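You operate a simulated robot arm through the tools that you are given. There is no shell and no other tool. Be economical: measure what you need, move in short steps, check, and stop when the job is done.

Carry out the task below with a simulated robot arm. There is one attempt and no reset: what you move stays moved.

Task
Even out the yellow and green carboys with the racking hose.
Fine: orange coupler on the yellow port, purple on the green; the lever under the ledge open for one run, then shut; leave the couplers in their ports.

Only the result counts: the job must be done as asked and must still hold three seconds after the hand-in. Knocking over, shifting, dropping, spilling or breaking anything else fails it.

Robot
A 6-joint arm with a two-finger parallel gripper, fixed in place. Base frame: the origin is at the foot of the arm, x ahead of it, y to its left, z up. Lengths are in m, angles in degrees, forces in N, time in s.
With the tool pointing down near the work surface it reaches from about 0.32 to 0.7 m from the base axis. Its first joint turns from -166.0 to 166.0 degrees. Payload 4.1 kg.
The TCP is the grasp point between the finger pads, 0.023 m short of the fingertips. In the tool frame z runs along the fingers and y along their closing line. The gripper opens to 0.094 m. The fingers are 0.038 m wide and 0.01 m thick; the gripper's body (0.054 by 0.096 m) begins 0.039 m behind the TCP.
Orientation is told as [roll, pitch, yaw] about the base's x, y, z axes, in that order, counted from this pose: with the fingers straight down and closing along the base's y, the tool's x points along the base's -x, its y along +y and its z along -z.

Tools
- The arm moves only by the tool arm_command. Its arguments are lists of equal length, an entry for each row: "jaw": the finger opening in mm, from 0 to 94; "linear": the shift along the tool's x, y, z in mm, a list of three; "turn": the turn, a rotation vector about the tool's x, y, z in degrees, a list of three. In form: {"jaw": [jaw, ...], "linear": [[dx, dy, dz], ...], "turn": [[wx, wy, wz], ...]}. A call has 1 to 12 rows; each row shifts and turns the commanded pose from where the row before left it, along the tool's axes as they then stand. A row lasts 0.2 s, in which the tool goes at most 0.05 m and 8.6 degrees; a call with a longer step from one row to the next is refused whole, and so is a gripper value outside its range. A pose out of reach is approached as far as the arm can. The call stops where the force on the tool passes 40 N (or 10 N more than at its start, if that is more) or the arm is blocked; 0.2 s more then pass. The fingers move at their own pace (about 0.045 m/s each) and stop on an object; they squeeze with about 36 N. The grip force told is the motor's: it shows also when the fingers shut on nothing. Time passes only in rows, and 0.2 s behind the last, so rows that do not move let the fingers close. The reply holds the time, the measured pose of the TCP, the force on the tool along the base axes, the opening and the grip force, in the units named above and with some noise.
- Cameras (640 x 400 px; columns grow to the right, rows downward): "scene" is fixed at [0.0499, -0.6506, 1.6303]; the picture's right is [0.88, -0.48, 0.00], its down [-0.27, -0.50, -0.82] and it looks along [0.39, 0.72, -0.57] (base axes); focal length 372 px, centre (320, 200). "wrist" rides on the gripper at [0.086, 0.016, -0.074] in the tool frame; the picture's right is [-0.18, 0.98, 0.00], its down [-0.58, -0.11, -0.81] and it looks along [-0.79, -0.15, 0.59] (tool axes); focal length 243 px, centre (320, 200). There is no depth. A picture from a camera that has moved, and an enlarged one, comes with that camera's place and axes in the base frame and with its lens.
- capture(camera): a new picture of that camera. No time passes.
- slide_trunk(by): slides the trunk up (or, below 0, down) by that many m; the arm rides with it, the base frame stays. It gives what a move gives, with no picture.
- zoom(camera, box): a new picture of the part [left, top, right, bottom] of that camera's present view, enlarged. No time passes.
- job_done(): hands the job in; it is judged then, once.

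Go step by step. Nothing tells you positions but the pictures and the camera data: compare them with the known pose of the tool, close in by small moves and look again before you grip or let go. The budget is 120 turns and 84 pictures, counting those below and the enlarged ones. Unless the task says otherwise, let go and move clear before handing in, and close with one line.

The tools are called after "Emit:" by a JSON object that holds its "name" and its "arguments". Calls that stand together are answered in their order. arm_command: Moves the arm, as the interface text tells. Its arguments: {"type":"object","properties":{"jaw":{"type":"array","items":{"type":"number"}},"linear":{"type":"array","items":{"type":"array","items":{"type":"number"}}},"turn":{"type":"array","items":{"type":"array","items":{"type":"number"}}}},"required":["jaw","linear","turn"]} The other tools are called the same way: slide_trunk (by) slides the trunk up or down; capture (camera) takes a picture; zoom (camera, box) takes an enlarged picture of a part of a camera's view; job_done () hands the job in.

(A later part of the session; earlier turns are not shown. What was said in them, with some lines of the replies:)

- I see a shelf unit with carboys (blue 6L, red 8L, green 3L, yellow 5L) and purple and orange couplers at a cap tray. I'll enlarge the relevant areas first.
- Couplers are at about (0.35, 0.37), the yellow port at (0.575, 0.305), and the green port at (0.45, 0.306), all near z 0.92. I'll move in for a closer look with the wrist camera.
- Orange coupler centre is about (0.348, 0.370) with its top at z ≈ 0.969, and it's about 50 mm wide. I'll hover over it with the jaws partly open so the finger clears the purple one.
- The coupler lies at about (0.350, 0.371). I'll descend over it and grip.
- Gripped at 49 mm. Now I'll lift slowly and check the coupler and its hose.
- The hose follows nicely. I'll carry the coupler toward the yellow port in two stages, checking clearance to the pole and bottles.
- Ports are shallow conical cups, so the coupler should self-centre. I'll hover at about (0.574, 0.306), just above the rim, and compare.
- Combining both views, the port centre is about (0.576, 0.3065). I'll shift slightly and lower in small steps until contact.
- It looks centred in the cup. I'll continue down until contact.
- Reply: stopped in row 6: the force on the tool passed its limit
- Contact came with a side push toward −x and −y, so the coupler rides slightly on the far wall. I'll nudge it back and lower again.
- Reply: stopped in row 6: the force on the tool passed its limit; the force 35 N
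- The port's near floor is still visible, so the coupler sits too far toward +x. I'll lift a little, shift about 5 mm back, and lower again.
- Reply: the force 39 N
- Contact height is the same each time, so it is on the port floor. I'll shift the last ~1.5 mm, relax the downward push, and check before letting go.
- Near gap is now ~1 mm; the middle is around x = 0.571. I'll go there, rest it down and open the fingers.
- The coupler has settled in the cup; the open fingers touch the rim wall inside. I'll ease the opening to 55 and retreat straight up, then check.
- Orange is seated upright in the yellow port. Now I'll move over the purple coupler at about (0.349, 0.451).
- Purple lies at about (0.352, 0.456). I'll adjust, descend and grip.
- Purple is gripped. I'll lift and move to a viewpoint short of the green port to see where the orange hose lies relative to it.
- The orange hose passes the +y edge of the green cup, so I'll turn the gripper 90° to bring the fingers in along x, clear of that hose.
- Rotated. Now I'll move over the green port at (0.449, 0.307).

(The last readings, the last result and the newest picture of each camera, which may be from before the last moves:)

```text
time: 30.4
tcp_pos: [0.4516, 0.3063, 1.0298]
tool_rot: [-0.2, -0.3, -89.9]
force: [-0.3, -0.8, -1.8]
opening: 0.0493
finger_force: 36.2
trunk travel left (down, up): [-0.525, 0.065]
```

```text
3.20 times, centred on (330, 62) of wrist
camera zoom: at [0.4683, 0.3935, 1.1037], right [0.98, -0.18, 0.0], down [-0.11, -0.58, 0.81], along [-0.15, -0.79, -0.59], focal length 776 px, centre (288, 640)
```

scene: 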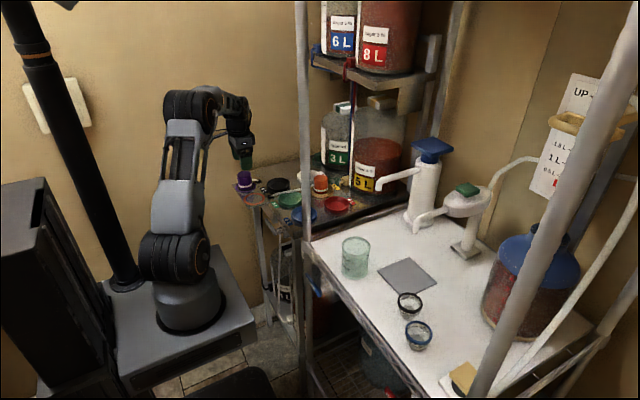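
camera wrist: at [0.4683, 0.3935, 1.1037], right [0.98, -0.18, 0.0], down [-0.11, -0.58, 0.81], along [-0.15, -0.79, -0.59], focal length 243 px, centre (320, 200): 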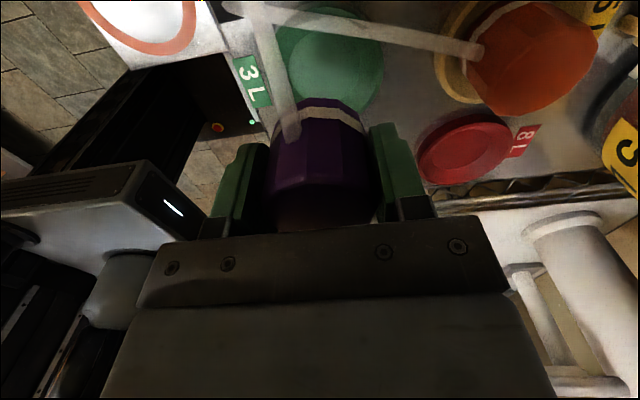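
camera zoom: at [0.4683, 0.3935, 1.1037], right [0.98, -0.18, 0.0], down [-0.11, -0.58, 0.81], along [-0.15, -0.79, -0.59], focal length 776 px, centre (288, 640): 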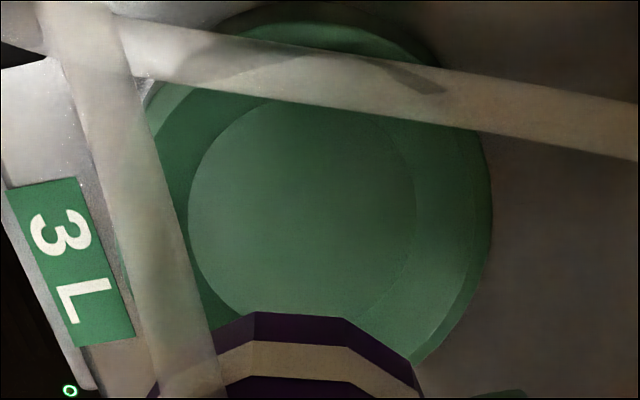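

Green port centre measures about (0.4555, 0.305). I'll adjust and lower to just above the cup.

Emit:
{"name": "arm_command", "arguments": {"jaw": [40, 40, 40, 40, 40], "linear": [[2, 4, 0], [0, 0, 20], [0, 0, 15], [0, 0, 15], [0, 0, 10]], "turn": [[0, 0, 0], [0, 0, 0], [0, 0, 0], [0, 0, 0], [0, 0, 0]]}}

Emit:
{"name": "zoom", "arguments": {"camera": "wrist", "box": [220, 0, 420, 200]}}

Emit:
{"name": "zoom", "arguments": {"camera": "scene", "box": [250, 160, 330, 220]}}

```text
time: 31.6
tcp_pos: [0.4547, 0.3081, 0.9684]
tool_rot: [-0.2, 0.0, -89.9]
force: [0.1, -0.2, -2.1]
opening: 0.0493
finger_force: 35.7
trunk travel left (down, up): [-0.525, 0.065]
```

```text
2.00 times, centred on (320, 100) of wrist
camera zoom: at [0.4703, 0.3953, 1.0421], right [0.98, -0.18, 0.0], down [-0.11, -0.58, 0.81], along [-0.15, -0.79, -0.59], focal length 485 px, centre (320, 400)
```

zoom: 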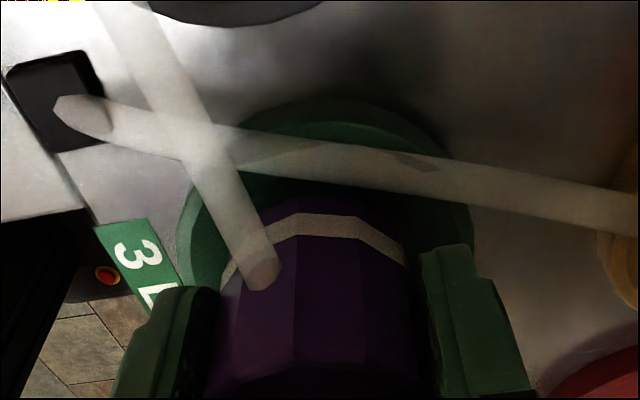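

```text
6.67 times, centred on (290, 190) of scene
camera zoom: at [0.0499, -0.6506, 1.6303], right [0.88, -0.48, 0.0], down [-0.27, -0.5, -0.82], along [0.39, 0.72, -0.57], focal length 2476 px, centre (520, 267)
```

zoom: 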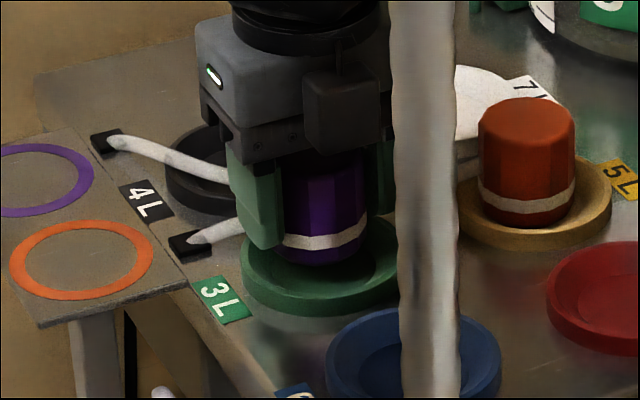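

Hoses are fine and the coupler is over the cup. I'll shift 1 mm and lower to contact.

Emit:
{"name": "arm_command", "arguments": {"jaw": [40, 40, 40, 40, 40, 40, 40, 40], "linear": [[0, 1, 2], [0, 0, 1.5], [0, 0, 1.5], [0, 0, 1], [0, 0, 1], [0, 0, 1], [0, 0, 1], [0, 0, 1]], "turn": [[0, 0, 0], [0, 0, 0], [0, 0, 0], [0, 0, 0], [0, 0, 0], [0, 0, 0], [0, 0, 0], [0, 0, 0]]}}

Emit:
{"name": "zoom", "arguments": {"camera": "wrist", "box": [220, 0, 420, 200]}}

Emit:
{"name": "zoom", "arguments": {"camera": "scene", "box": [250, 160, 330, 220]}}

```text
time: 33.4
tcp_pos: [0.4557, 0.3079, 0.9596]
tool_rot: [-0.1, -0.2, -89.9]
force: [0.3, -0.9, -1.0]
opening: 0.0495
finger_force: 36.7
trunk travel left (down, up): [-0.525, 0.065]
```

```text
2.00 times, centred on (320, 100) of wrist
camera zoom: at [0.472, 0.3949, 1.0325], right [0.98, -0.18, 0.0], down [-0.11, -0.58, 0.81], along [-0.15, -0.79, -0.59], focal length 485 px, centre (320, 400)
```

zoom: 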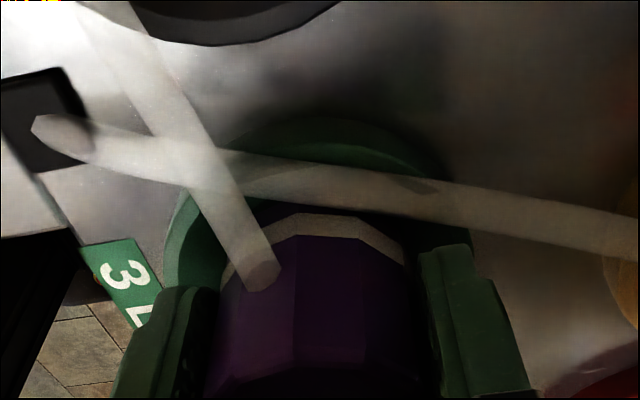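

```text
6.67 times, centred on (290, 190) of scene
camera zoom: at [0.0499, -0.6506, 1.6303], right [0.88, -0.48, 0.0], down [-0.27, -0.5, -0.82], along [0.39, 0.72, -0.57], focal length 2476 px, centre (520, 267)
```

zoom: 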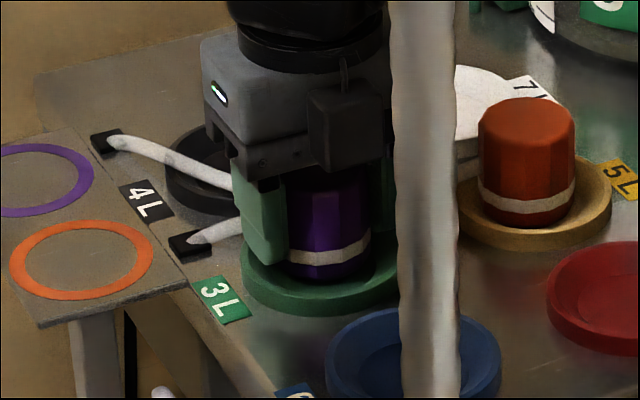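

No contact yet; lowering further in 1 mm steps.

Emit:
{"name": "arm_command", "arguments": {"jaw": [40, 40, 40, 40, 40, 40, 40], "linear": [[0, 0, 1], [0, 0, 1], [0, 0, 1], [0, 0, 1], [0, 0, 1], [0, 0, 1], [0, 0, 1]], "turn": [[0, 0, 0], [0, 0, 0], [0, 0, 0], [0, 0, 0], [0, 0, 0], [0, 0, 0], [0, 0, 0]]}}

Emit:
{"name": "zoom", "arguments": {"camera": "scene", "box": [250, 160, 330, 220]}}

```text
time: 35.0
tcp_pos: [0.4544, 0.3078, 0.9546]
tool_rot: [0.2, 0.1, -89.9]
force: [-1.3, 0.4, 27.3]
opening: 0.0493
finger_force: 35.4
trunk travel left (down, up): [-0.525, 0.065]
```

```text
6.67 times, centred on (290, 190) of scene
camera zoom: at [0.0499, -0.6506, 1.6303], right [0.88, -0.48, 0.0], down [-0.27, -0.5, -0.82], along [0.39, 0.72, -0.57], focal length 2476 px, centre (520, 267)
```

zoom: 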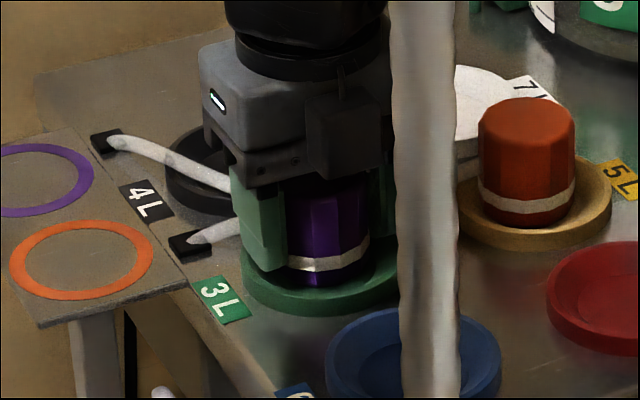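

Contact is vertical only, but it may be the fingertips resting on the cup rim. I'll unload 1 mm, release gently, and lift clear to inspect.

Emit:
{"name": "arm_command", "arguments": {"jaw": [52, 55, 55, 55, 55, 56, 60, 62, 62], "linear": [[0, 0, -2], [0, 0, 0], [0, 0, 0], [0, 0, -4], [0, 0, -6], [0, 0, -10], [0, 0, -20], [0, 0, -25], [0, 0, -20]], "turn": [[0, 0, 0], [0, 0, 0], [0, 0, 0], [0, 0, 0], [0, 0, 0], [0, 0, 0], [0, 0, 0], [0, 0, 0], [0, 0, 0]]}}

Emit:
{"name": "capture", "arguments": {"camera": "wrist"}}

Emit:
{"name": "zoom", "arguments": {"camera": "scene", "box": [250, 160, 330, 220]}}

```text
time: 37.0
tcp_pos: [0.4531, 0.3078, 1.0375]
tool_rot: [-0.1, -0.2, -89.9]
force: [-0.4, -0.8, 0.3]
opening: 0.062
finger_force: 0.0
trunk travel left (down, up): [-0.525, 0.065]
```

```text
34 pictures are left
camera wrist: at [0.4698, 0.3947, 1.1127], right [0.98, -0.18, 0.0], down [-0.11, -0.58, 0.81], along [-0.15, -0.79, -0.59], focal length 243 px, centre (320, 200)
```

wrist: 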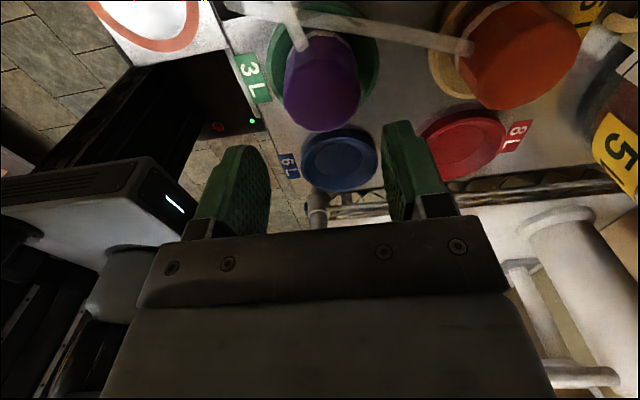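

```text
6.67 times, centred on (290, 190) of scene
camera zoom: at [0.0499, -0.6506, 1.6303], right [0.88, -0.48, 0.0], down [-0.27, -0.5, -0.82], along [0.39, 0.72, -0.57], focal length 2476 px, centre (520, 267)
```

zoom: 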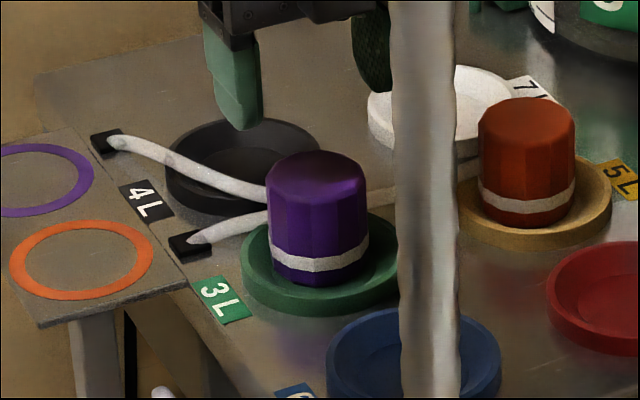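

Emit:
{"name": "zoom", "arguments": {"camera": "scene", "box": [275, 175, 315, 210]}}

Emit:
{"name": "zoom", "arguments": {"camera": "wrist", "box": [240, 0, 400, 140]}}

```text
11.43 times, centred on (295, 192) of scene
camera zoom: at [0.0499, -0.6506, 1.6303], right [0.88, -0.48, 0.0], down [-0.27, -0.5, -0.82], along [0.39, 0.72, -0.57], focal length 4245 px, centre (606, 286)
```

zoom: 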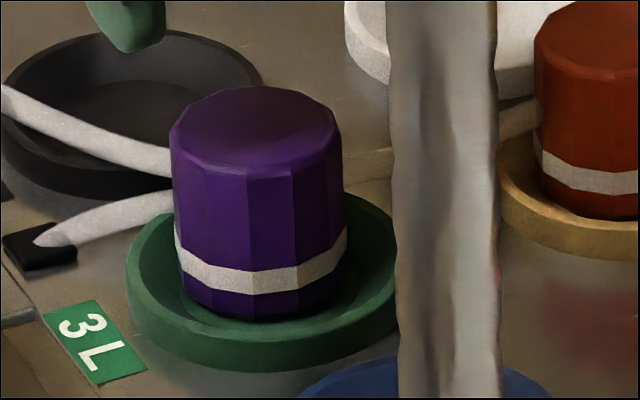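

```text
2.86 times, centred on (320, 70) of wrist
camera zoom: at [0.4698, 0.3947, 1.1127], right [0.98, -0.18, 0.0], down [-0.11, -0.58, 0.81], along [-0.15, -0.79, -0.59], focal length 693 px, centre (320, 571)
```

zoom: 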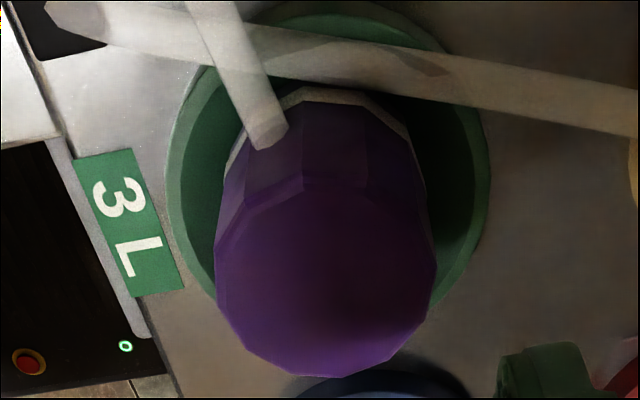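

Purple is upright in the green cup too. The lever bar seems to be at about x 0.368, y 0.235–0.32, z 0.853 in front of the ledge. I'll turn the gripper back and look closely at it.

Emit:
{"name": "arm_command", "arguments": {"jaw": [62, 62, 62, 62, 62, 62, 62, 62, 62, 62, 62, 62], "linear": [[0, 0, -20], [0, -20, 0], [0, 0, 0], [0, 0, 0], [0, 0, 0], [0, 0, 0], [0, 0, 0], [0, 0, 0], [0, 0, 0], [0, 0, 0], [0, 0, 0], [0, 0, 0]], "turn": [[0, 0, 0], [0, 0, -8.2], [0, 0, -8.2], [0, 0, -8.2], [0, 0, -8.2], [0, 0, -8.2], [0, 0, -8.2], [0, 0, -8.2], [0, 0, -8.2], [0, 0, -8.2], [0, 0, -8.2], [0, 0, -8]]}}

Emit:
{"name": "arm_command", "arguments": {"jaw": [40, 20, 0, 0, 0, 0], "linear": [[32, -6, 0], [32, -6, 0], [32, -6, 0], [32, -4, 0], [0, 0, 30], [0, 0, 28]], "turn": [[0, 0, 0], [0, 0, 0], [0, 0, 0], [0, 0, 0], [0, 0, 0], [0, 0, 0]]}}

Emit:
{"name": "capture", "arguments": {"camera": "wrist"}}

Emit:
{"name": "zoom", "arguments": {"camera": "wrist", "box": [220, 20, 420, 180]}}

```text
time: 39.6
tcp_pos: [0.4361, 0.3068, 1.0585]
tool_rot: [-0.2, 0.1, 0.3]
force: [0.0, 0.0, -0.1]
opening: 0.0619
finger_force: 0.1
trunk travel left (down, up): [-0.525, 0.065]
```

```text
time: 41.0
tcp_pos: [0.3058, 0.2864, 1.0021]
tool_rot: [-0.2, 0.1, 0.0]
force: [0.3, 0.3, 0.7]
opening: 0.0001
finger_force: 36.0
trunk travel left (down, up): [-0.525, 0.065]
```

```text
30 pictures are left
camera wrist: at [0.2209, 0.3031, 1.0759], right [0.18, 0.98, 0.0], down [0.58, -0.11, 0.81], along [0.79, -0.15, -0.59], focal length 243 px, centre (320, 200)
```

wrist: 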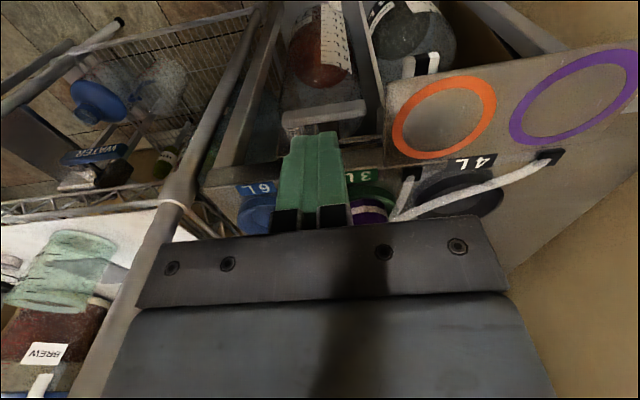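

```text
2.50 times, centred on (320, 100) of wrist
camera zoom: at [0.2209, 0.3031, 1.0759], right [0.18, 0.98, 0.0], down [0.58, -0.11, 0.81], along [0.79, -0.15, -0.59], focal length 606 px, centre (320, 450)
```

zoom: 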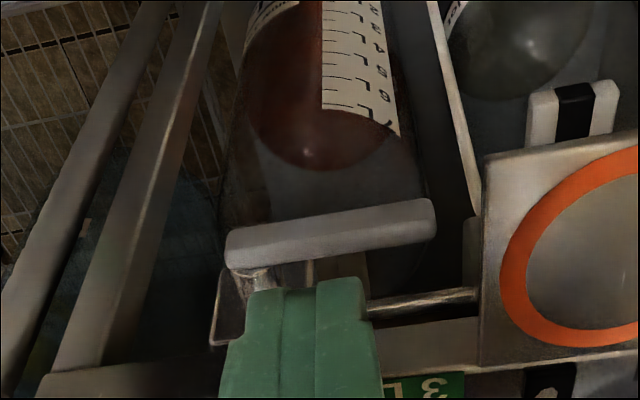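

The lever is a horizontal bar (hub at its −y end, y ≈ 0.25) that should swing in the y–z plane. I'll turn the hand to point forward, with fingers above and below the bar. First step is to rise and turn the hand about its axis.

Emit:
{"name": "arm_command", "arguments": {"jaw": [0, 0, 0, 0, 0, 0, 0, 0, 0, 0, 0, 0], "linear": [[0, 0, -40], [0, 0, -40], [0, 0, 0], [0, 0, 0], [0, 0, 0], [0, 0, 0], [0, 0, 0], [0, 0, 0], [0, 0, 0], [0, 0, 0], [0, 0, 0], [0, 0, 0]], "turn": [[0, 0, 0], [0, 0, -8.2], [0, 0, -8.2], [0, 0, -8.2], [0, 0, -8.2], [0, 0, -8.2], [0, 0, -8.2], [0, 0, -8.2], [0, 0, -8.2], [0, 0, -8.2], [0, 0, -8.2], [0, 0, -8]]}}

Emit:
{"name": "arm_command", "arguments": {"jaw": [0, 0, 0, 0, 0, 0], "linear": [[0, -10, 0], [0, -10, 0], [0, -10, 0], [0, -10, 0], [0, -10, 0], [0, 0, 0]], "turn": [[8, 0, 0], [8, 0, 0], [8, 0, 0], [8, 0, 0], [8, 0, 0], [0, 0, 0]]}}

Emit:
{"name": "capture", "arguments": {"camera": "scene"}}

```text
time: 43.6
tcp_pos: [0.3071, 0.2864, 1.0818]
tool_rot: [0.0, 0.1, 90.2]
force: [-0.5, 0.4, 0.2]
opening: 0.0001
finger_force: 36.3
trunk travel left (down, up): [-0.525, 0.065]
```

```text
time: 45.0
tcp_pos: [0.3559, 0.2853, 1.0955]
tool_rot: [-40.0, 0.2, 90.1]
force: [-0.3, -0.1, 0.2]
opening: 0.0
finger_force: 35.2
trunk travel left (down, up): [-0.525, 0.065]
```

```text
28 pictures are left
```

scene: 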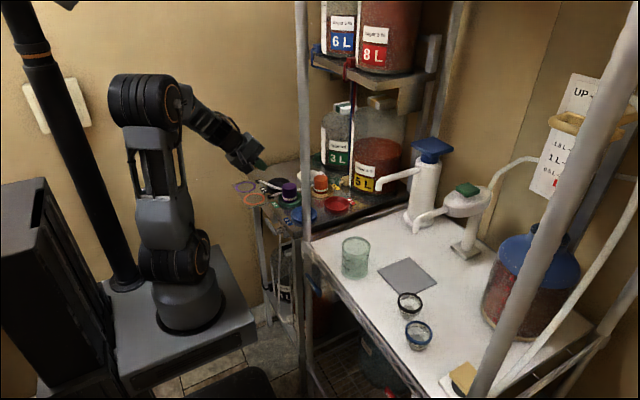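

The wrist tilts freely with fingers turning toward +x. I'll complete the turn to about 85°.

Emit:
{"name": "arm_command", "arguments": {"jaw": [0, 0, 0, 0, 0, 0, 0], "linear": [[0, 0, 0], [0, 0, 0], [0, 0, 0], [0, 0, 0], [0, 0, 0], [0, 0, 0], [0, 0, 0]], "turn": [[8, 0, 0], [8, 0, 0], [8, 0, 0], [8, 0, 0], [8, 0, 0], [8, 0, 0], [0, 0, 0]]}}

Emit:
{"name": "capture", "arguments": {"camera": "scene"}}

```text
time: 46.6
tcp_pos: [0.3558, 0.2861, 1.0939]
tool_rot: [-88.0, 0.3, 90.1]
force: [-0.4, 1.2, -0.9]
opening: 0.0
finger_force: 36.2
trunk travel left (down, up): [-0.525, 0.065]
```

```text
27 pictures are left
```

scene: 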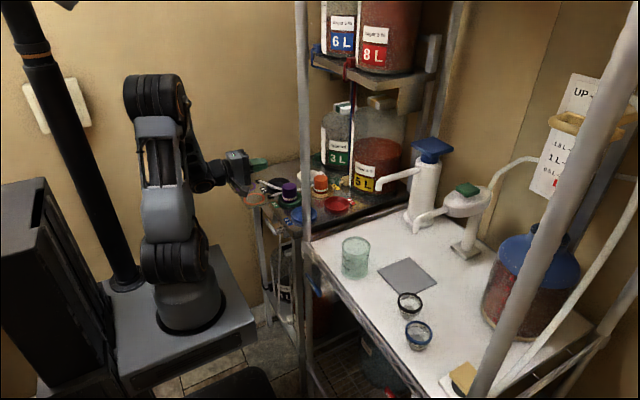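

The forward-pointing pose works. I'll retract to x ≈ 0.30 and lower in front of the ledge to just above bar height, then look.

Emit:
{"name": "arm_command", "arguments": {"jaw": [0, 0, 0, 0, 0, 20, 40], "linear": [[0, 0, -20], [10, 0, -20], [5, 0, -14], [0, 35, 0], [0, 35, 0], [0, 35, 0], [0, 35, 0]], "turn": [[2, 0, 0], [0, 0, 0], [0, 0, 0], [0, 0, 0], [0, 0, 0], [0, 0, 0], [0, 0, 0]]}}

Emit:
{"name": "capture", "arguments": {"camera": "wrist"}}

Emit:
{"name": "capture", "arguments": {"camera": "scene"}}

```text
time: 48.2
tcp_pos: [0.3007, 0.2698, 0.9555]
tool_rot: [-89.8, 0.2, 90.1]
force: [-0.6, -0.8, 0.0]
opening: 0.0398
finger_force: 0.0
trunk travel left (down, up): [-0.525, 0.065]
```

```text
26 pictures are left
camera wrist: at [0.2264, 0.1838, 0.9389], right [0.0, 0.18, -0.98], down [-0.81, 0.58, 0.11], along [0.59, 0.79, 0.15], focal length 243 px, centre (320, 200)
```

wrist: 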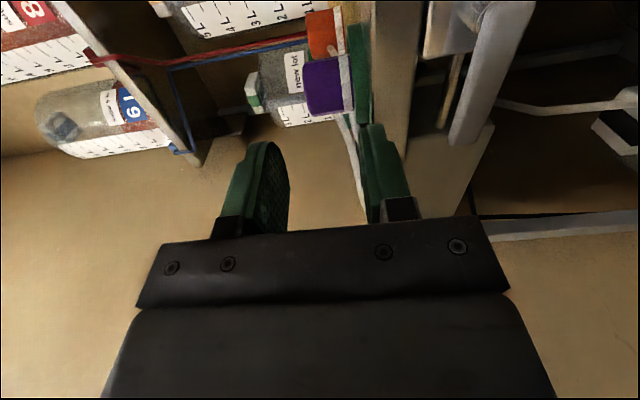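

```text
25 pictures are left
```

scene: 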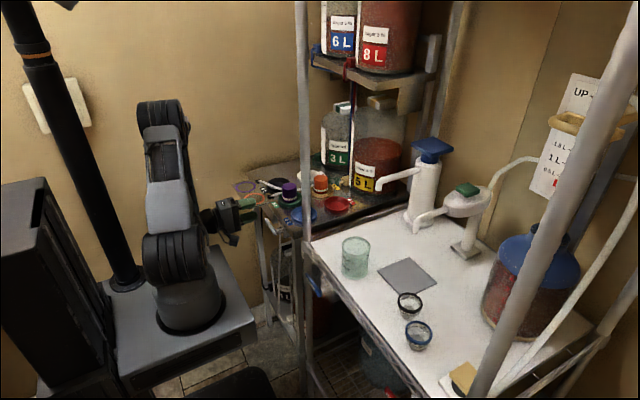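

The wrist view confirms the bar: hub at (0.365, 0.24, 0.854), free end y ≈ 0.317. I'll lower to z 0.856, align at y ≈ 0.298 and check before advancing.

Emit:
{"name": "arm_command", "arguments": {"jaw": [50, 50, 50, 50, 50, 50], "linear": [[0, 25, 0], [0, 25, 0], [0, 25, 0], [0, 25, 0], [-14, 0, 0], [-14, 0, 0]], "turn": [[0, 0, 0], [0, 0, 0], [0, 0, 0], [0, 0, 0], [0, 0, 0], [0, 0, 0]]}}

Emit:
{"name": "capture", "arguments": {"camera": "wrist"}}

Emit:
{"name": "zoom", "arguments": {"camera": "scene", "box": [190, 160, 320, 260]}}

```text
time: 49.6
tcp_pos: [0.3, 0.2975, 0.8544]
tool_rot: [-89.9, 0.2, 90.2]
force: [-0.1, 0.1, -0.2]
opening: 0.0499
finger_force: 0.2
trunk travel left (down, up): [-0.525, 0.065]
```

```text
24 pictures are left
camera wrist: at [0.2252, 0.2112, 0.8389], right [0.0, 0.18, -0.98], down [-0.81, 0.58, 0.11], along [0.59, 0.79, 0.14], focal length 243 px, centre (320, 200)
```

wrist: 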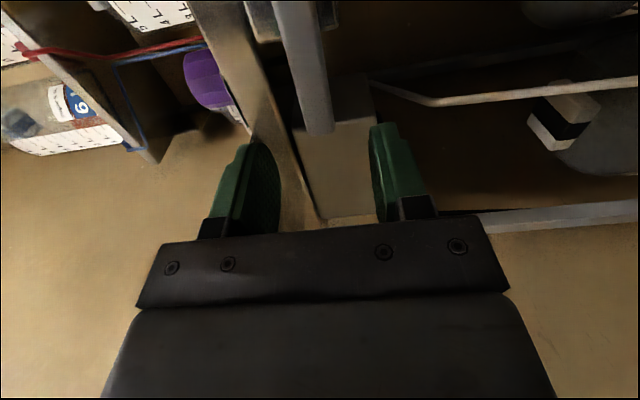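

```text
4.00 times, centred on (255, 210) of scene
camera zoom: at [0.0499, -0.6506, 1.6303], right [0.88, -0.48, 0.0], down [-0.27, -0.5, -0.82], along [0.39, 0.72, -0.57], focal length 1486 px, centre (580, 160)
```

zoom: 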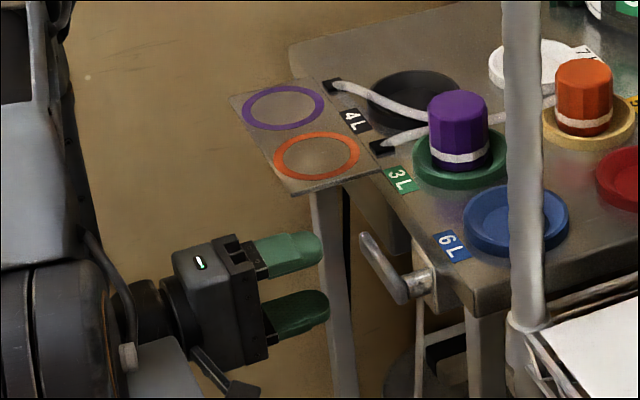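

Bar lies between the fingers. I'll advance 48 mm so the fingertips straddle it.

Emit:
{"name": "arm_command", "arguments": {"jaw": [50, 50, 50, 50], "linear": [[0, 0, 15], [0, 0, 15], [0, 0, 12], [0, 0, 6]], "turn": [[0, 0, 0], [0, 0, 0], [0, 0, 0], [0, 0, 0]]}}

Emit:
{"name": "capture", "arguments": {"camera": "wrist"}}

Emit:
{"name": "zoom", "arguments": {"camera": "scene", "box": [210, 180, 310, 260]}}

```text
time: 50.6
tcp_pos: [0.3484, 0.2986, 0.8558]
tool_rot: [-89.9, 0.1, 90.0]
force: [-0.3, -0.1, 0.0]
opening: 0.0499
finger_force: 0.1
trunk travel left (down, up): [-0.525, 0.065]
```

```text
22 pictures are left
camera wrist: at [0.2734, 0.212, 0.8391], right [0.0, 0.18, -0.98], down [-0.81, 0.58, 0.11], along [0.59, 0.79, 0.15], focal length 243 px, centre (320, 200)
```

wrist: 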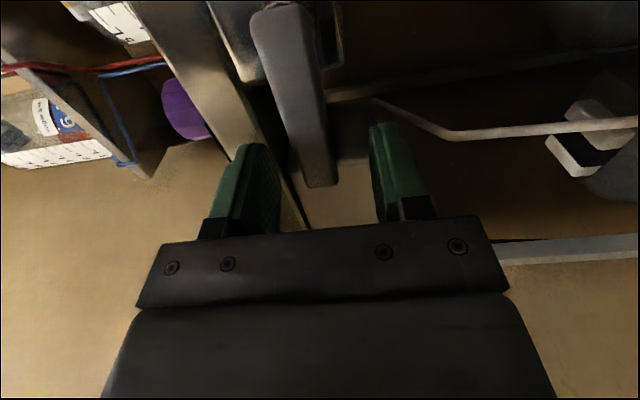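

```text
5.00 times, centred on (260, 220) of scene
camera zoom: at [0.0499, -0.6506, 1.6303], right [0.88, -0.48, 0.0], down [-0.27, -0.5, -0.82], along [0.39, 0.72, -0.57], focal length 1857 px, centre (620, 100)
```

zoom: 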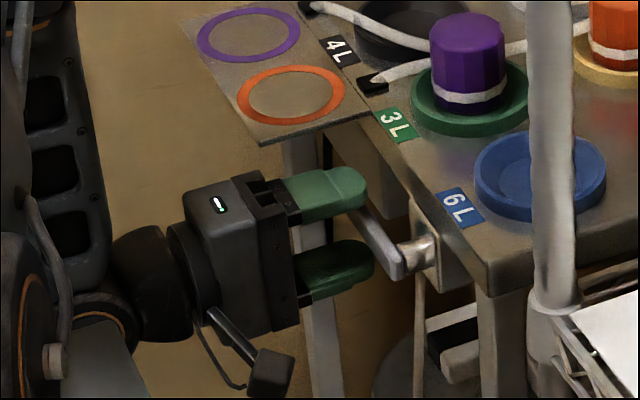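

Fingers straddle the bar. I'll narrow the jaw and try swinging the free end down in small arc steps, watching the force.

Emit:
{"name": "arm_command", "arguments": {"jaw": [36, 26, 24, 24, 24, 24], "linear": [[0, 0, 0], [0, 0, 0], [0, 0, 0], [0.5, 7, 0], [0.5, 7, 0], [0.5, 7, 0]], "turn": [[0, 0, 0], [0, 0, 0], [0, 0, 0], [0, 0, -8], [0, 0, -8], [0, 0, -8]]}}

Emit:
{"name": "zoom", "arguments": {"camera": "scene", "box": [210, 180, 310, 260]}}

```text
time: 52.0
tcp_pos: [0.3477, 0.294, 0.8344]
tool_rot: [-90.0, 24.4, 90.2]
force: [-0.2, 0.3, 0.5]
opening: 0.0241
finger_force: 0.1
trunk travel left (down, up): [-0.525, 0.065]
```

```text
5.00 times, centred on (260, 220) of scene
camera zoom: at [0.0499, -0.6506, 1.6303], right [0.88, -0.48, 0.0], down [-0.27, -0.5, -0.82], along [0.39, 0.72, -0.57], focal length 1857 px, centre (620, 100)
```

zoom: 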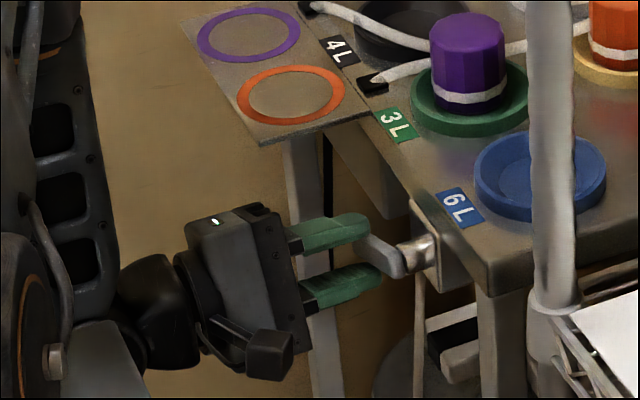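

The lever yields easily downward. I'll continue the arc to about 90°, stopping if it meets its end stop.

Emit:
{"name": "arm_command", "arguments": {"jaw": [24, 24, 24, 24, 24, 24, 24, 24], "linear": [[0.5, 7, 0], [0.5, 7, 0], [0.5, 7, 0], [0.5, 7, 0], [0.5, 7, 0], [0.5, 7, 0], [0.5, 7, 0], [0.5, 7, 0]], "turn": [[0, 0, -8], [0, 0, -8], [0, 0, -8], [0, 0, -8], [0, 0, -8], [0, 0, -8], [0, 0, -8], [0, 0, -8]]}}

Emit:
{"name": "zoom", "arguments": {"camera": "scene", "box": [210, 180, 310, 260]}}

Emit:
{"name": "zoom", "arguments": {"camera": "scene", "box": [300, 80, 460, 200]}}

```text
time: 53.9
tcp_pos: [0.3496, 0.2596, 0.8098]
tool_rot: [-100.8, 85.9, 80.2]
force: [-7.9, 24.4, 7.5]
opening: 0.0349
finger_force: 12.6
trunk travel left (down, up): [-0.525, 0.065]
stopped in row 8: the force on the tool passed its limit (the readings are from after the stop); the commanded pose is now the measured one
```

```text
5.00 times, centred on (260, 220) of scene
camera zoom: at [0.0499, -0.6506, 1.6303], right [0.88, -0.48, 0.0], down [-0.27, -0.5, -0.82], along [0.39, 0.72, -0.57], focal length 1857 px, centre (620, 100)
```

zoom: 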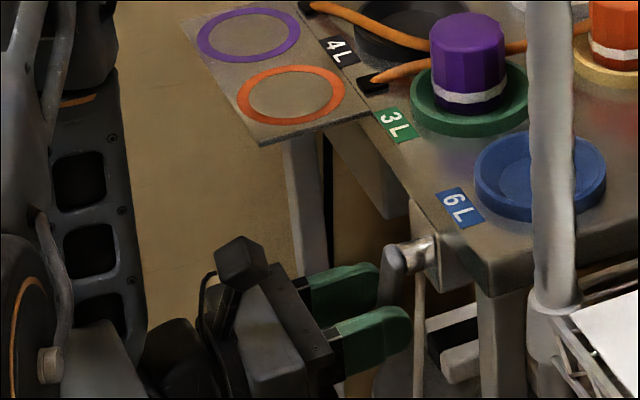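

```text
3.33 times, centred on (380, 140) of scene
camera zoom: at [0.0499, -0.6506, 1.6303], right [0.88, -0.48, 0.0], down [-0.27, -0.5, -0.82], along [0.39, 0.72, -0.57], focal length 1238 px, centre (120, 400)
```

zoom: 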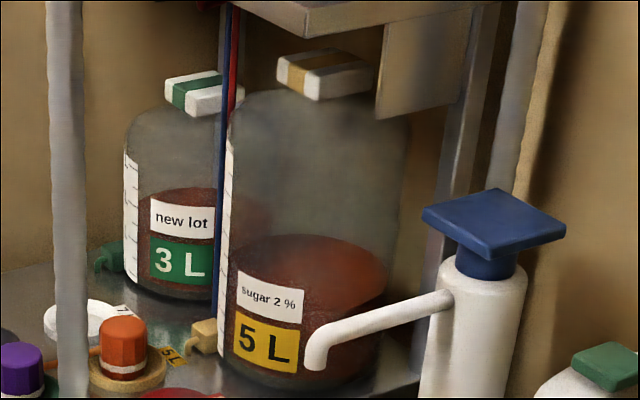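

The lever is open: the hoses show liquid and the levels are changing. I'll wait a moment without moving and compare levels.

Emit:
{"name": "arm_command", "arguments": {"jaw": [35, 35, 35], "linear": [[0, 0, 0], [0, 0, 0], [0, 0, 0]], "turn": [[0, 0, 0], [0, 0, 0], [0, 0, 0]]}}

Emit:
{"name": "zoom", "arguments": {"camera": "scene", "box": [300, 80, 460, 200]}}

```text
time: 54.6
tcp_pos: [0.3493, 0.2572, 0.8099]
tool_rot: [-99.2, 86.3, 81.4]
force: [1.7, 16.7, 12.7]
opening: 0.0428
finger_force: 8.7
trunk travel left (down, up): [-0.525, 0.065]
```

```text
3.33 times, centred on (380, 140) of scene
camera zoom: at [0.0499, -0.6506, 1.6303], right [0.88, -0.48, 0.0], down [-0.27, -0.5, -0.82], along [0.39, 0.72, -0.57], focal length 1238 px, centre (120, 400)
```

zoom: 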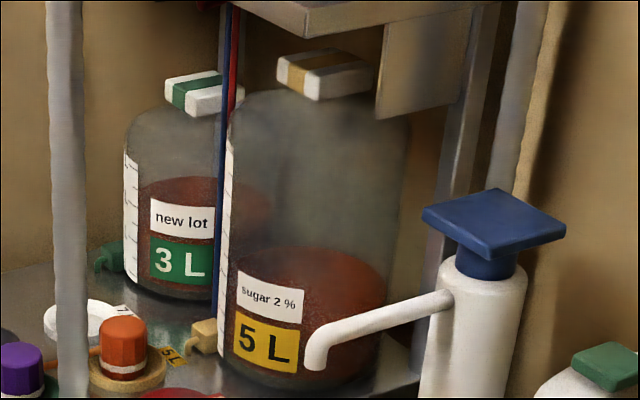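

By my estimate the levels are now about equal (z ≈ 0.975 each). I'll check whether the flow has stopped by itself.

Emit:
{"name": "arm_command", "arguments": {"jaw": [43], "linear": [[0, 0, 0]], "turn": [[0, 0, 0]]}}

Emit:
{"name": "zoom", "arguments": {"camera": "scene", "box": [300, 80, 460, 200]}}

Emit:
{"name": "zoom", "arguments": {"camera": "scene", "box": [210, 165, 330, 260]}}

```text
time: 55.0
tcp_pos: [0.3492, 0.2545, 0.809]
tool_rot: [-96.4, 86.4, 84.0]
force: [-0.6, 9.0, 3.7]
opening: 0.0469
finger_force: 4.6
trunk travel left (down, up): [-0.525, 0.065]
```

```text
3.33 times, centred on (380, 140) of scene
camera zoom: at [0.0499, -0.6506, 1.6303], right [0.88, -0.48, 0.0], down [-0.27, -0.5, -0.82], along [0.39, 0.72, -0.57], focal length 1238 px, centre (120, 400)
```

zoom: 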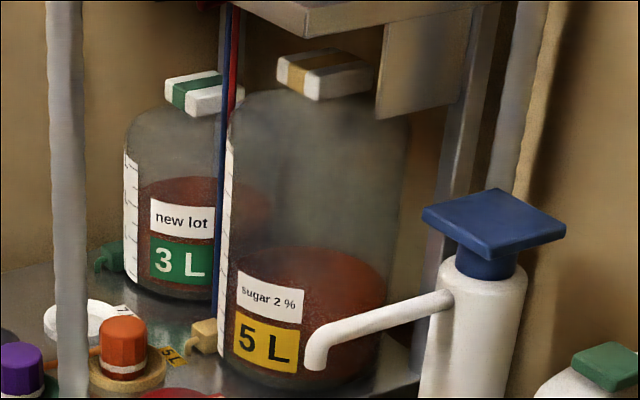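

```text
4.21 times, centred on (270, 212) of scene
camera zoom: at [0.0499, -0.6506, 1.6303], right [0.88, -0.48, 0.0], down [-0.27, -0.5, -0.82], along [0.39, 0.72, -0.57], focal length 1564 px, centre (530, 147)
```

zoom: 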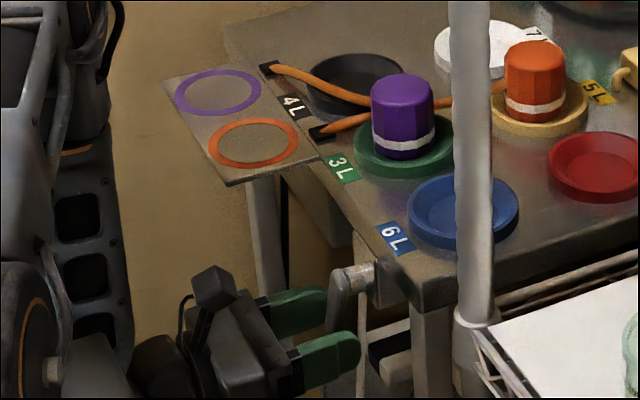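

Levels have stopped moving and look equal, so the run is complete. Now I'll swing the lever back up to shut.

Emit:
{"name": "arm_command", "arguments": {"jaw": [40, 32, 28, 26, 26, 26, 26, 26, 26], "linear": [[0, 0, 0], [0.5, -7, 0], [0.5, -7, 0], [0.5, -7, 0], [0.5, -7, 0], [0.5, -7, 0], [0.5, -7, 0], [0.5, -7, 0], [0.5, -7, 0]], "turn": [[0, 0, 0], [0, 0, 8], [0, 0, 8], [0, 0, 8], [0, 0, 8], [0, 0, 8], [0, 0, 8], [0, 0, 8], [0, 0, 8]]}}

Emit:
{"name": "zoom", "arguments": {"camera": "scene", "box": [210, 165, 330, 260]}}

```text
time: 57.0
tcp_pos: [0.3492, 0.2976, 0.8411]
tool_rot: [-90.5, 22.3, 90.4]
force: [-0.3, -0.3, -0.7]
opening: 0.0262
finger_force: 0.3
trunk travel left (down, up): [-0.525, 0.065]
```

```text
4.21 times, centred on (270, 212) of scene
camera zoom: at [0.0499, -0.6506, 1.6303], right [0.88, -0.48, 0.0], down [-0.27, -0.5, -0.82], along [0.39, 0.72, -0.57], focal length 1564 px, centre (530, 147)
```

zoom: 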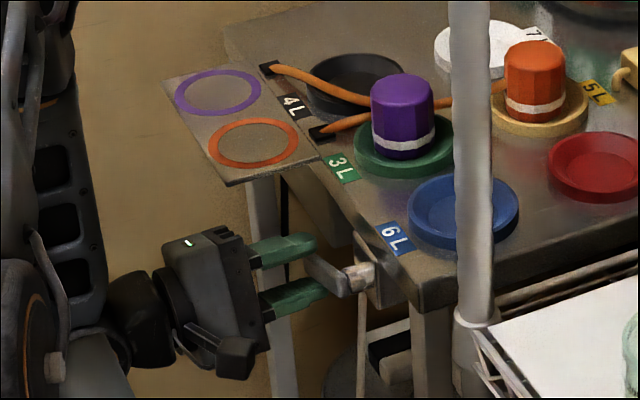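

Following well. I'll finish the last ~22° and press gently up to the shut stop.

Emit:
{"name": "arm_command", "arguments": {"jaw": [26, 26, 26, 26, 26, 26, 26], "linear": [[0.5, -7, 0], [0.5, -7, 0], [0.3, -4, 0], [0, -2, 0], [0, -2, 0], [0, -2, 0], [0, -1, 0]], "turn": [[0, 0, 8], [0, 0, 8], [0, 0, 6], [0, 0, 0], [0, 0, 0], [0, 0, 0], [0, 0, 0]]}}

Emit:
{"name": "capture", "arguments": {"camera": "wrist"}}

Emit:
{"name": "zoom", "arguments": {"camera": "scene", "box": [210, 180, 310, 260]}}

```text
time: 58.6
tcp_pos: [0.3484, 0.3035, 0.8635]
tool_rot: [-90.3, 0.5, 90.5]
force: [-1.4, 1.5, -12.5]
opening: 0.0319
finger_force: 6.7
trunk travel left (down, up): [-0.525, 0.065]
```

```text
13 pictures are left
camera wrist: at [0.2747, 0.2154, 0.8472], right [0.0, 0.18, -0.98], down [-0.81, 0.57, 0.1], along [0.58, 0.8, 0.14], focal length 243 px, centre (320, 200)
```

wrist: 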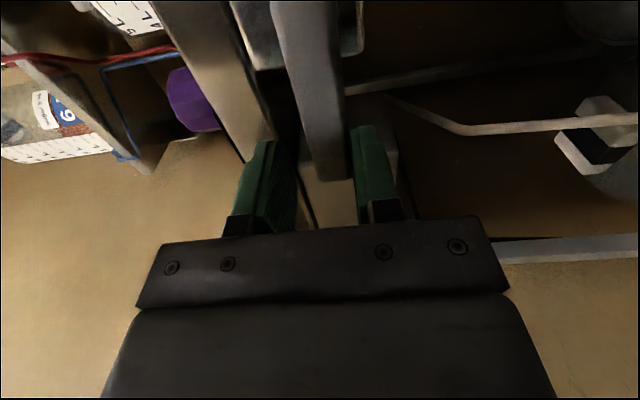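

```text
5.00 times, centred on (260, 220) of scene
camera zoom: at [0.0499, -0.6506, 1.6303], right [0.88, -0.48, 0.0], down [-0.27, -0.5, -0.82], along [0.39, 0.72, -0.57], focal length 1857 px, centre (620, 100)
```

zoom: 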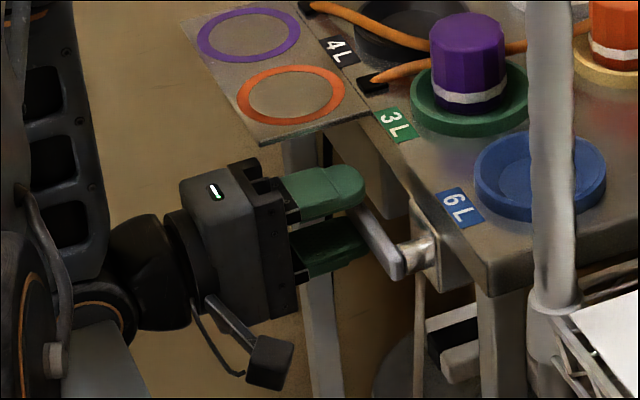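

The lever is back horizontal against its stop. I'll relax, open the fingers and back away, then verify.

Emit:
{"name": "arm_command", "arguments": {"jaw": [36, 50, 50, 50, 50, 50, 50, 50], "linear": [[0, 2, 0], [0, 2, 0], [0, 2, 0], [0, 0, -10], [0, 0, -15], [0, 0, -20], [0, 0, -10], [0, 0, 0]], "turn": [[0, 0, 0], [0, 0, 0], [0, 0, 0], [0, 0, 0], [0, 0, 0], [0, 0, 0], [0, 0, 0], [0, 0, 0]]}}

Emit:
{"name": "zoom", "arguments": {"camera": "scene", "box": [210, 165, 330, 260]}}

Emit:
{"name": "capture", "arguments": {"camera": "wrist"}}

```text
time: 60.5
tcp_pos: [0.2938, 0.3011, 0.8588]
tool_rot: [-90.4, 0.4, 90.7]
force: [0.2, 0.4, 0.1]
opening: 0.0499
finger_force: 0.2
trunk travel left (down, up): [-0.525, 0.065]
```

```text
4.21 times, centred on (270, 212) of scene
camera zoom: at [0.0499, -0.6506, 1.6303], right [0.88, -0.48, 0.0], down [-0.27, -0.5, -0.82], along [0.39, 0.72, -0.57], focal length 1564 px, centre (530, 147)
```

zoom: 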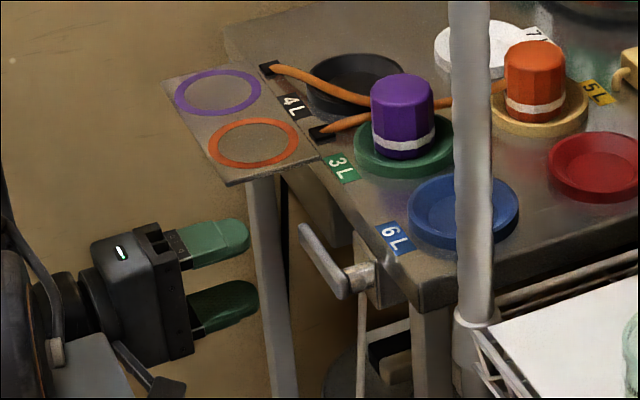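

```text
10 pictures are left
camera wrist: at [0.2204, 0.2145, 0.8414], right [0.01, 0.18, -0.98], down [-0.81, 0.57, 0.1], along [0.58, 0.8, 0.15], focal length 243 px, centre (320, 200)
```

wrist: 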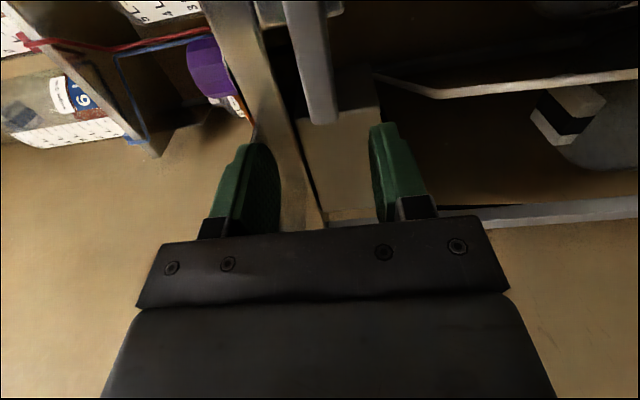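

The lever is back at its original shut position. I'll back off further and confirm the final levels and the couplers.

Emit:
{"name": "arm_command", "arguments": {"jaw": [50, 50, 50, 50], "linear": [[10, -25, 0], [10, -30, 0], [0, -40, 0], [0, -40, 0]], "turn": [[0, 0, 0], [0, 0, 0], [0, 0, 0], [0, 0, 0]]}}

Emit:
{"name": "capture", "arguments": {"camera": "scene"}}

Emit:
{"name": "zoom", "arguments": {"camera": "scene", "box": [300, 80, 460, 200]}}

```text
time: 61.5
tcp_pos: [0.2939, 0.2814, 0.9935]
tool_rot: [-90.5, 0.5, 90.6]
force: [0.2, 0.4, -0.1]
opening: 0.0498
finger_force: 0.0
trunk travel left (down, up): [-0.525, 0.065]
```

```text
9 pictures are left
```

scene: 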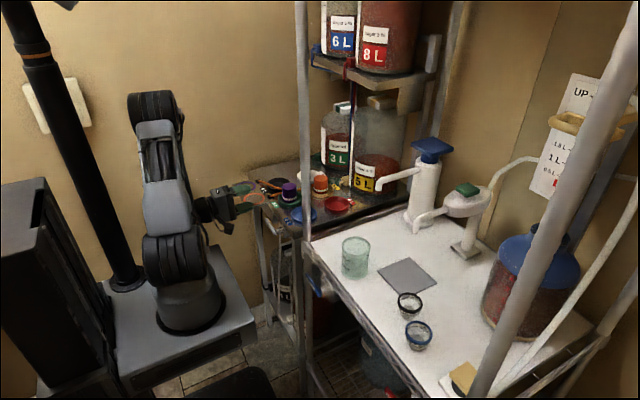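

```text
3.33 times, centred on (380, 140) of scene
camera zoom: at [0.0499, -0.6506, 1.6303], right [0.88, -0.48, 0.0], down [-0.27, -0.5, -0.82], along [0.39, 0.72, -0.57], focal length 1238 px, centre (120, 400)
```

zoom: 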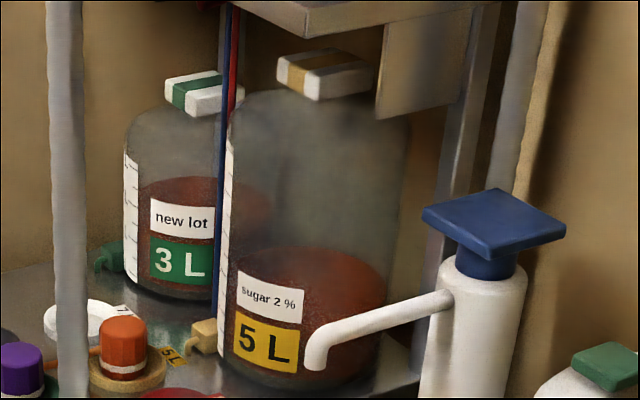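

The levels are even and steady, the lever is shut, both couplers are in their ports, and the arm is clear. Handing in.

Emit:
{"name": "job_done", "arguments": {}}

```text
The job is handed in.
```

The yellow and green carboys are evened out: by eye from the pictures their levels match. The orange coupler is in the yellow port and the purple in the green; the lever was opened for one run and shut again.
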